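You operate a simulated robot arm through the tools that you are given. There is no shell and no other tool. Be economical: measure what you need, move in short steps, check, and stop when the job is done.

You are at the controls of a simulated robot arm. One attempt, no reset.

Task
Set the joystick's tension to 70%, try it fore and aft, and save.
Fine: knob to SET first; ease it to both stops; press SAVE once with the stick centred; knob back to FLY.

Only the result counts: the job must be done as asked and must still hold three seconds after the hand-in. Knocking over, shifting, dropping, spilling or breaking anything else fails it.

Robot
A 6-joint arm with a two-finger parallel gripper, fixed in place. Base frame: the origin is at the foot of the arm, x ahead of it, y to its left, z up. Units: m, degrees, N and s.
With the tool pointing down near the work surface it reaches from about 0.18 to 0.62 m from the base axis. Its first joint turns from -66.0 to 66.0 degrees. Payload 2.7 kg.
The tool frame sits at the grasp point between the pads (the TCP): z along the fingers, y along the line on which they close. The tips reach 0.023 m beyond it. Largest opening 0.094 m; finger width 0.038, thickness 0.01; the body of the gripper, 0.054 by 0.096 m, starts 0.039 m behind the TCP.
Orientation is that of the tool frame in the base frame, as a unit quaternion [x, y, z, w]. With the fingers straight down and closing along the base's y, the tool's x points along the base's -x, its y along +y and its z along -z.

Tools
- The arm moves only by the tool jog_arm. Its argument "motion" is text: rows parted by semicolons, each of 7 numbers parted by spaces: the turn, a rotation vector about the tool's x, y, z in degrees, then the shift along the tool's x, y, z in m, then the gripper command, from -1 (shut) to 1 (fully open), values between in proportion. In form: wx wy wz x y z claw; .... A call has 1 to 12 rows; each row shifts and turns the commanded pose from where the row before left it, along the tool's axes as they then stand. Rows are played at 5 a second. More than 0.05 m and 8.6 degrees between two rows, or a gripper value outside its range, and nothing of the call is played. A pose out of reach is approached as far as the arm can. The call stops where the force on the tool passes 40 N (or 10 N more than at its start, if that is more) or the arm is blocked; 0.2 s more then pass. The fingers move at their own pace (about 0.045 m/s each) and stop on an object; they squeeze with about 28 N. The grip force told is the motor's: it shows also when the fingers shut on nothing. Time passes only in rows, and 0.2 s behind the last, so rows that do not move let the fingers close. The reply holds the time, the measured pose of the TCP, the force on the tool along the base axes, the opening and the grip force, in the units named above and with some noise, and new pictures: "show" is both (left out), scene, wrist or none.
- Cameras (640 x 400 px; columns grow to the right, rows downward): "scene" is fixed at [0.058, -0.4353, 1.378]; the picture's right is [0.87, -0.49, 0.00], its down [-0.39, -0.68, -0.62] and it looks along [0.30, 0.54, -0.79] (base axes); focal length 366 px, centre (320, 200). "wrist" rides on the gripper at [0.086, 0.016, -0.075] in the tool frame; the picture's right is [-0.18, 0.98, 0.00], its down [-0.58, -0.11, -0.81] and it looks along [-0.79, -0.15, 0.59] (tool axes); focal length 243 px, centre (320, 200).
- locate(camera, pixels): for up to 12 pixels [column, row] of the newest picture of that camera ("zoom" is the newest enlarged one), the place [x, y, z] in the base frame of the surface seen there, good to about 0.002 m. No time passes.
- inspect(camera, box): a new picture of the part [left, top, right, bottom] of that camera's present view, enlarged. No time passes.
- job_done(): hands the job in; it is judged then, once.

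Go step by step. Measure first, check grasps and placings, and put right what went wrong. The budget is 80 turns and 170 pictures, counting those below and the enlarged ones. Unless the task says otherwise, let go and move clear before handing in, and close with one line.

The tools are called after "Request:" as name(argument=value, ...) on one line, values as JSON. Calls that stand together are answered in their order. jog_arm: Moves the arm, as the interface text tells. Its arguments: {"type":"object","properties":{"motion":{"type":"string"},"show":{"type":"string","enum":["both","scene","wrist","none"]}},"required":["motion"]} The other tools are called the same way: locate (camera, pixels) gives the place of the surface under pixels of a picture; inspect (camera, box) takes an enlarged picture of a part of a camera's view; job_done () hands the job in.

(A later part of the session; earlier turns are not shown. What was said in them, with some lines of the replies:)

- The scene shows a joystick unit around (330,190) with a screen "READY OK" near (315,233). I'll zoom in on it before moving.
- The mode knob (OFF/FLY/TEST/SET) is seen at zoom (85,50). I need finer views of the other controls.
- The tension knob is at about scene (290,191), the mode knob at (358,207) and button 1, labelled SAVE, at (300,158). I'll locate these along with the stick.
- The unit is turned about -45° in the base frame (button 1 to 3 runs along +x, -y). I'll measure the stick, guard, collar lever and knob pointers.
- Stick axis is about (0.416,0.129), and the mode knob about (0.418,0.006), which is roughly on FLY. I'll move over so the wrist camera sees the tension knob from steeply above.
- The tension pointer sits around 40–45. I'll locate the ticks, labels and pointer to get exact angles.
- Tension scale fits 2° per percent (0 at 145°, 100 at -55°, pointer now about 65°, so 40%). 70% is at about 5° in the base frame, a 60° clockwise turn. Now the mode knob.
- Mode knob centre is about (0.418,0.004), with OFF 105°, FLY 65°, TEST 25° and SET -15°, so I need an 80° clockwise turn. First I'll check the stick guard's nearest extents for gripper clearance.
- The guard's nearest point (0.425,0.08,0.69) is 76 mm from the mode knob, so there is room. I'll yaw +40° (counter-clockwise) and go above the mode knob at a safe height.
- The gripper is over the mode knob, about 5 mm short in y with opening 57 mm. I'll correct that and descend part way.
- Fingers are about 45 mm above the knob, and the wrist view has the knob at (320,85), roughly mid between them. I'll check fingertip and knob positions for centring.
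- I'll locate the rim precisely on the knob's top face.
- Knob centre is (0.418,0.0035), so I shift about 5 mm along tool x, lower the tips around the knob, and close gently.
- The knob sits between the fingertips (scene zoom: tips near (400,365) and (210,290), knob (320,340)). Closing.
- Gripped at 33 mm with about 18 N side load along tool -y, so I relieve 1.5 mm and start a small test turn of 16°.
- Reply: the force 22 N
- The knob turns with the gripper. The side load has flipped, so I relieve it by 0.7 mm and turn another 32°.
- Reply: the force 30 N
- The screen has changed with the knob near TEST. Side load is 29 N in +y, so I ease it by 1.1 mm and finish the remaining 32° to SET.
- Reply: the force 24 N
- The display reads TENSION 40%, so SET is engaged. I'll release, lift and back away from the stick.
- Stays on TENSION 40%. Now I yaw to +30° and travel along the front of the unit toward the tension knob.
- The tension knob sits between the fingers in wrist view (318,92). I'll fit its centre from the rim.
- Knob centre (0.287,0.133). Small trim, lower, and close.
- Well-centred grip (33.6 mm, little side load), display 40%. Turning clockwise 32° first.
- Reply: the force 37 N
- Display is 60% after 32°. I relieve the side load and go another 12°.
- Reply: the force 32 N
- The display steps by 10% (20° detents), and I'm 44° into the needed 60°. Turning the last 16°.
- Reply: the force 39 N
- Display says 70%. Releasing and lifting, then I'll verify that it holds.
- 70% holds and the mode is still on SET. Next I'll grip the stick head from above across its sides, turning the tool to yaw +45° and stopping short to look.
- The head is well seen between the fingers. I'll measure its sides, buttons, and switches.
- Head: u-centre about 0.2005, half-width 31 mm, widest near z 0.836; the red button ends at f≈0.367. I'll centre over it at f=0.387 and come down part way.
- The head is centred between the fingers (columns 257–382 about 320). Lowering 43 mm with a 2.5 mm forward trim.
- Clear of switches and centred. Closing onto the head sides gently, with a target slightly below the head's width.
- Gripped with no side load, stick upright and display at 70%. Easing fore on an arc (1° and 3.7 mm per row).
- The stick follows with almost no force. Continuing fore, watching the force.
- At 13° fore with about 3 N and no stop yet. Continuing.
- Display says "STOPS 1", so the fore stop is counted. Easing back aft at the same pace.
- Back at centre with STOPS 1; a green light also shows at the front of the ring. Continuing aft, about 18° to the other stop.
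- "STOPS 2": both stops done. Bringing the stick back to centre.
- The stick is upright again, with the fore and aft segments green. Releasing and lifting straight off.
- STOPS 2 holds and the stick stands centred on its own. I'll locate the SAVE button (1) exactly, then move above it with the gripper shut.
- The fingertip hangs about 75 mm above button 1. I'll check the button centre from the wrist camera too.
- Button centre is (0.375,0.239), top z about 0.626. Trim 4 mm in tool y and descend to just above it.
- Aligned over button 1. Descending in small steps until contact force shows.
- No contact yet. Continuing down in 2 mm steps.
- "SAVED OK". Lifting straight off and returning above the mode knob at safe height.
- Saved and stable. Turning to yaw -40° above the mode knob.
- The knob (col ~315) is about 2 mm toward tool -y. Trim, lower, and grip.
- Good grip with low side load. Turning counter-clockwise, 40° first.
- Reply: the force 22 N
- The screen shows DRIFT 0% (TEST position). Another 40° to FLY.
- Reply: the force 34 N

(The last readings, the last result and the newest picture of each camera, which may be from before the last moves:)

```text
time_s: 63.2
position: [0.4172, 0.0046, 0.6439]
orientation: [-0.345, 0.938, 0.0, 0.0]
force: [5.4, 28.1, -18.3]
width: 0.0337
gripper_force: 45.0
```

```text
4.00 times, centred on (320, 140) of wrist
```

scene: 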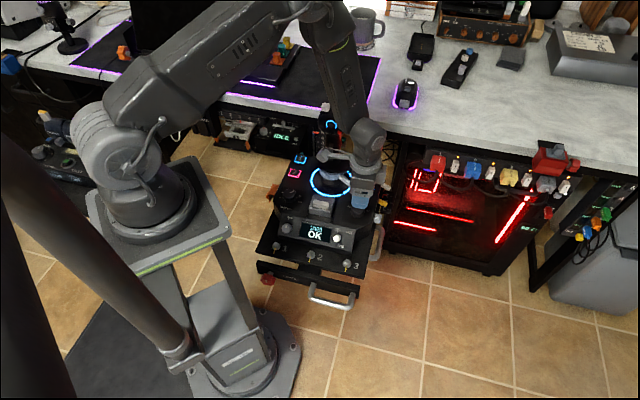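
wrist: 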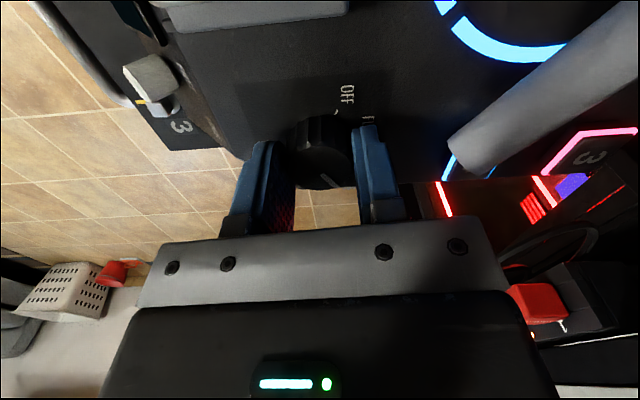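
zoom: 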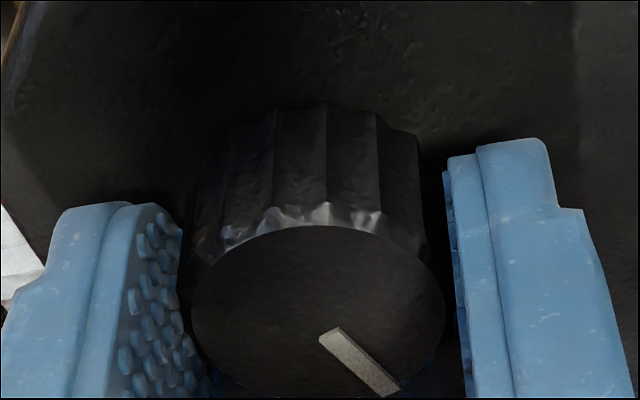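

"READY OK" as at the start, so the knob is on FLY. Releasing, lifting and moving clear.

Request:
jog_arm(motion="0 0 0 0 0 0 0; 0 0 0 0 0 0 0.2; 0 0 0 0 0 0 0.2; 0 0 0 0 0 -0.03 0.2; 0 0 0 0 0 -0.04 0.2; 0 0 0 0 0 -0.04 0.2; 0 0 0 0.045 0 0 0.2; 0 0 0 0 0 -0.05 0.2; 0 0 0 0 0 -0.05 0.2; 0 0 0 0 0 -0.05 0.2; 0 0 0 0 0 0 0.2")

Request:
inspect(camera="scene", box=[270, 100, 398, 260])

Request:
inspect(camera="scene", box=[280, 180, 376, 240])

```text
time_s: 65.6
position: [0.3867, -0.0254, 0.9022]
orientation: [-0.344, 0.939, 0.001, 0.001]
force: [-0.9, 0.1, -0.2]
width: 0.0561
gripper_force: 0.0
```

scene: 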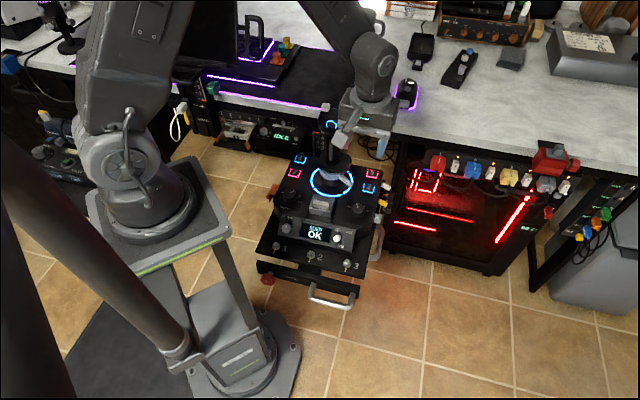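
wrist: 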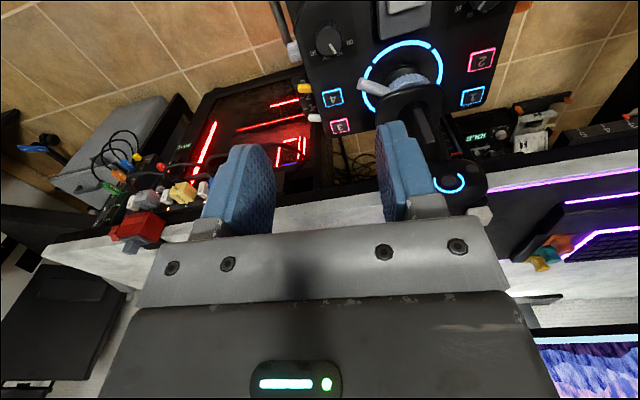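

```text
2.50 times, centred on (334, 180) of scene
```

zoom: 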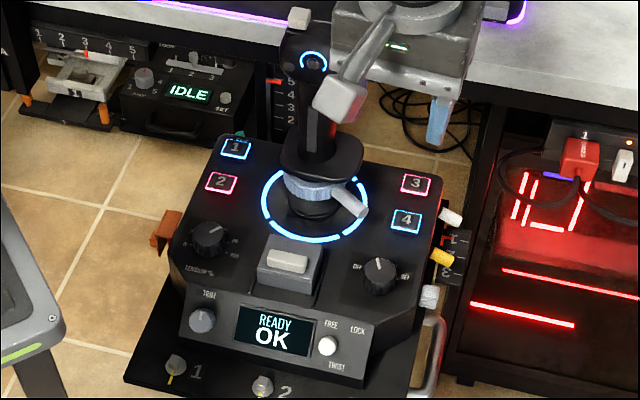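

```text
6.67 times, centred on (328, 210) of scene
```

zoom: 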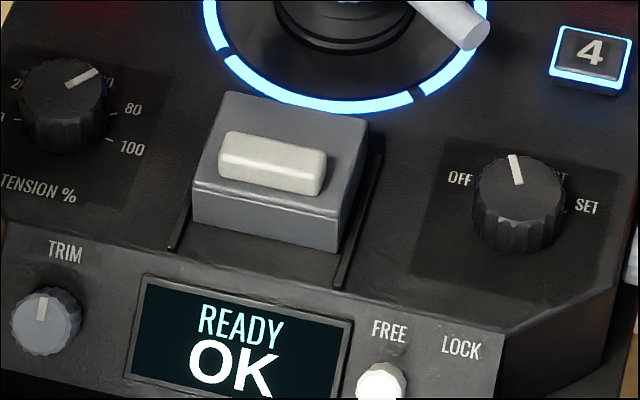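

The screen shows READY OK, the mode pointer is back on FLY, the tension pointer is at 70%, the stick is centred and the arm is clear. Handing in.

Request:
job_done()

```text
The job is handed in.
```

The joystick's tension is set to 70% and saved once with the stick centred. It was eased to the fore and aft stops (the screen counted both), and the knob is back on FLY with the screen reading READY OK.
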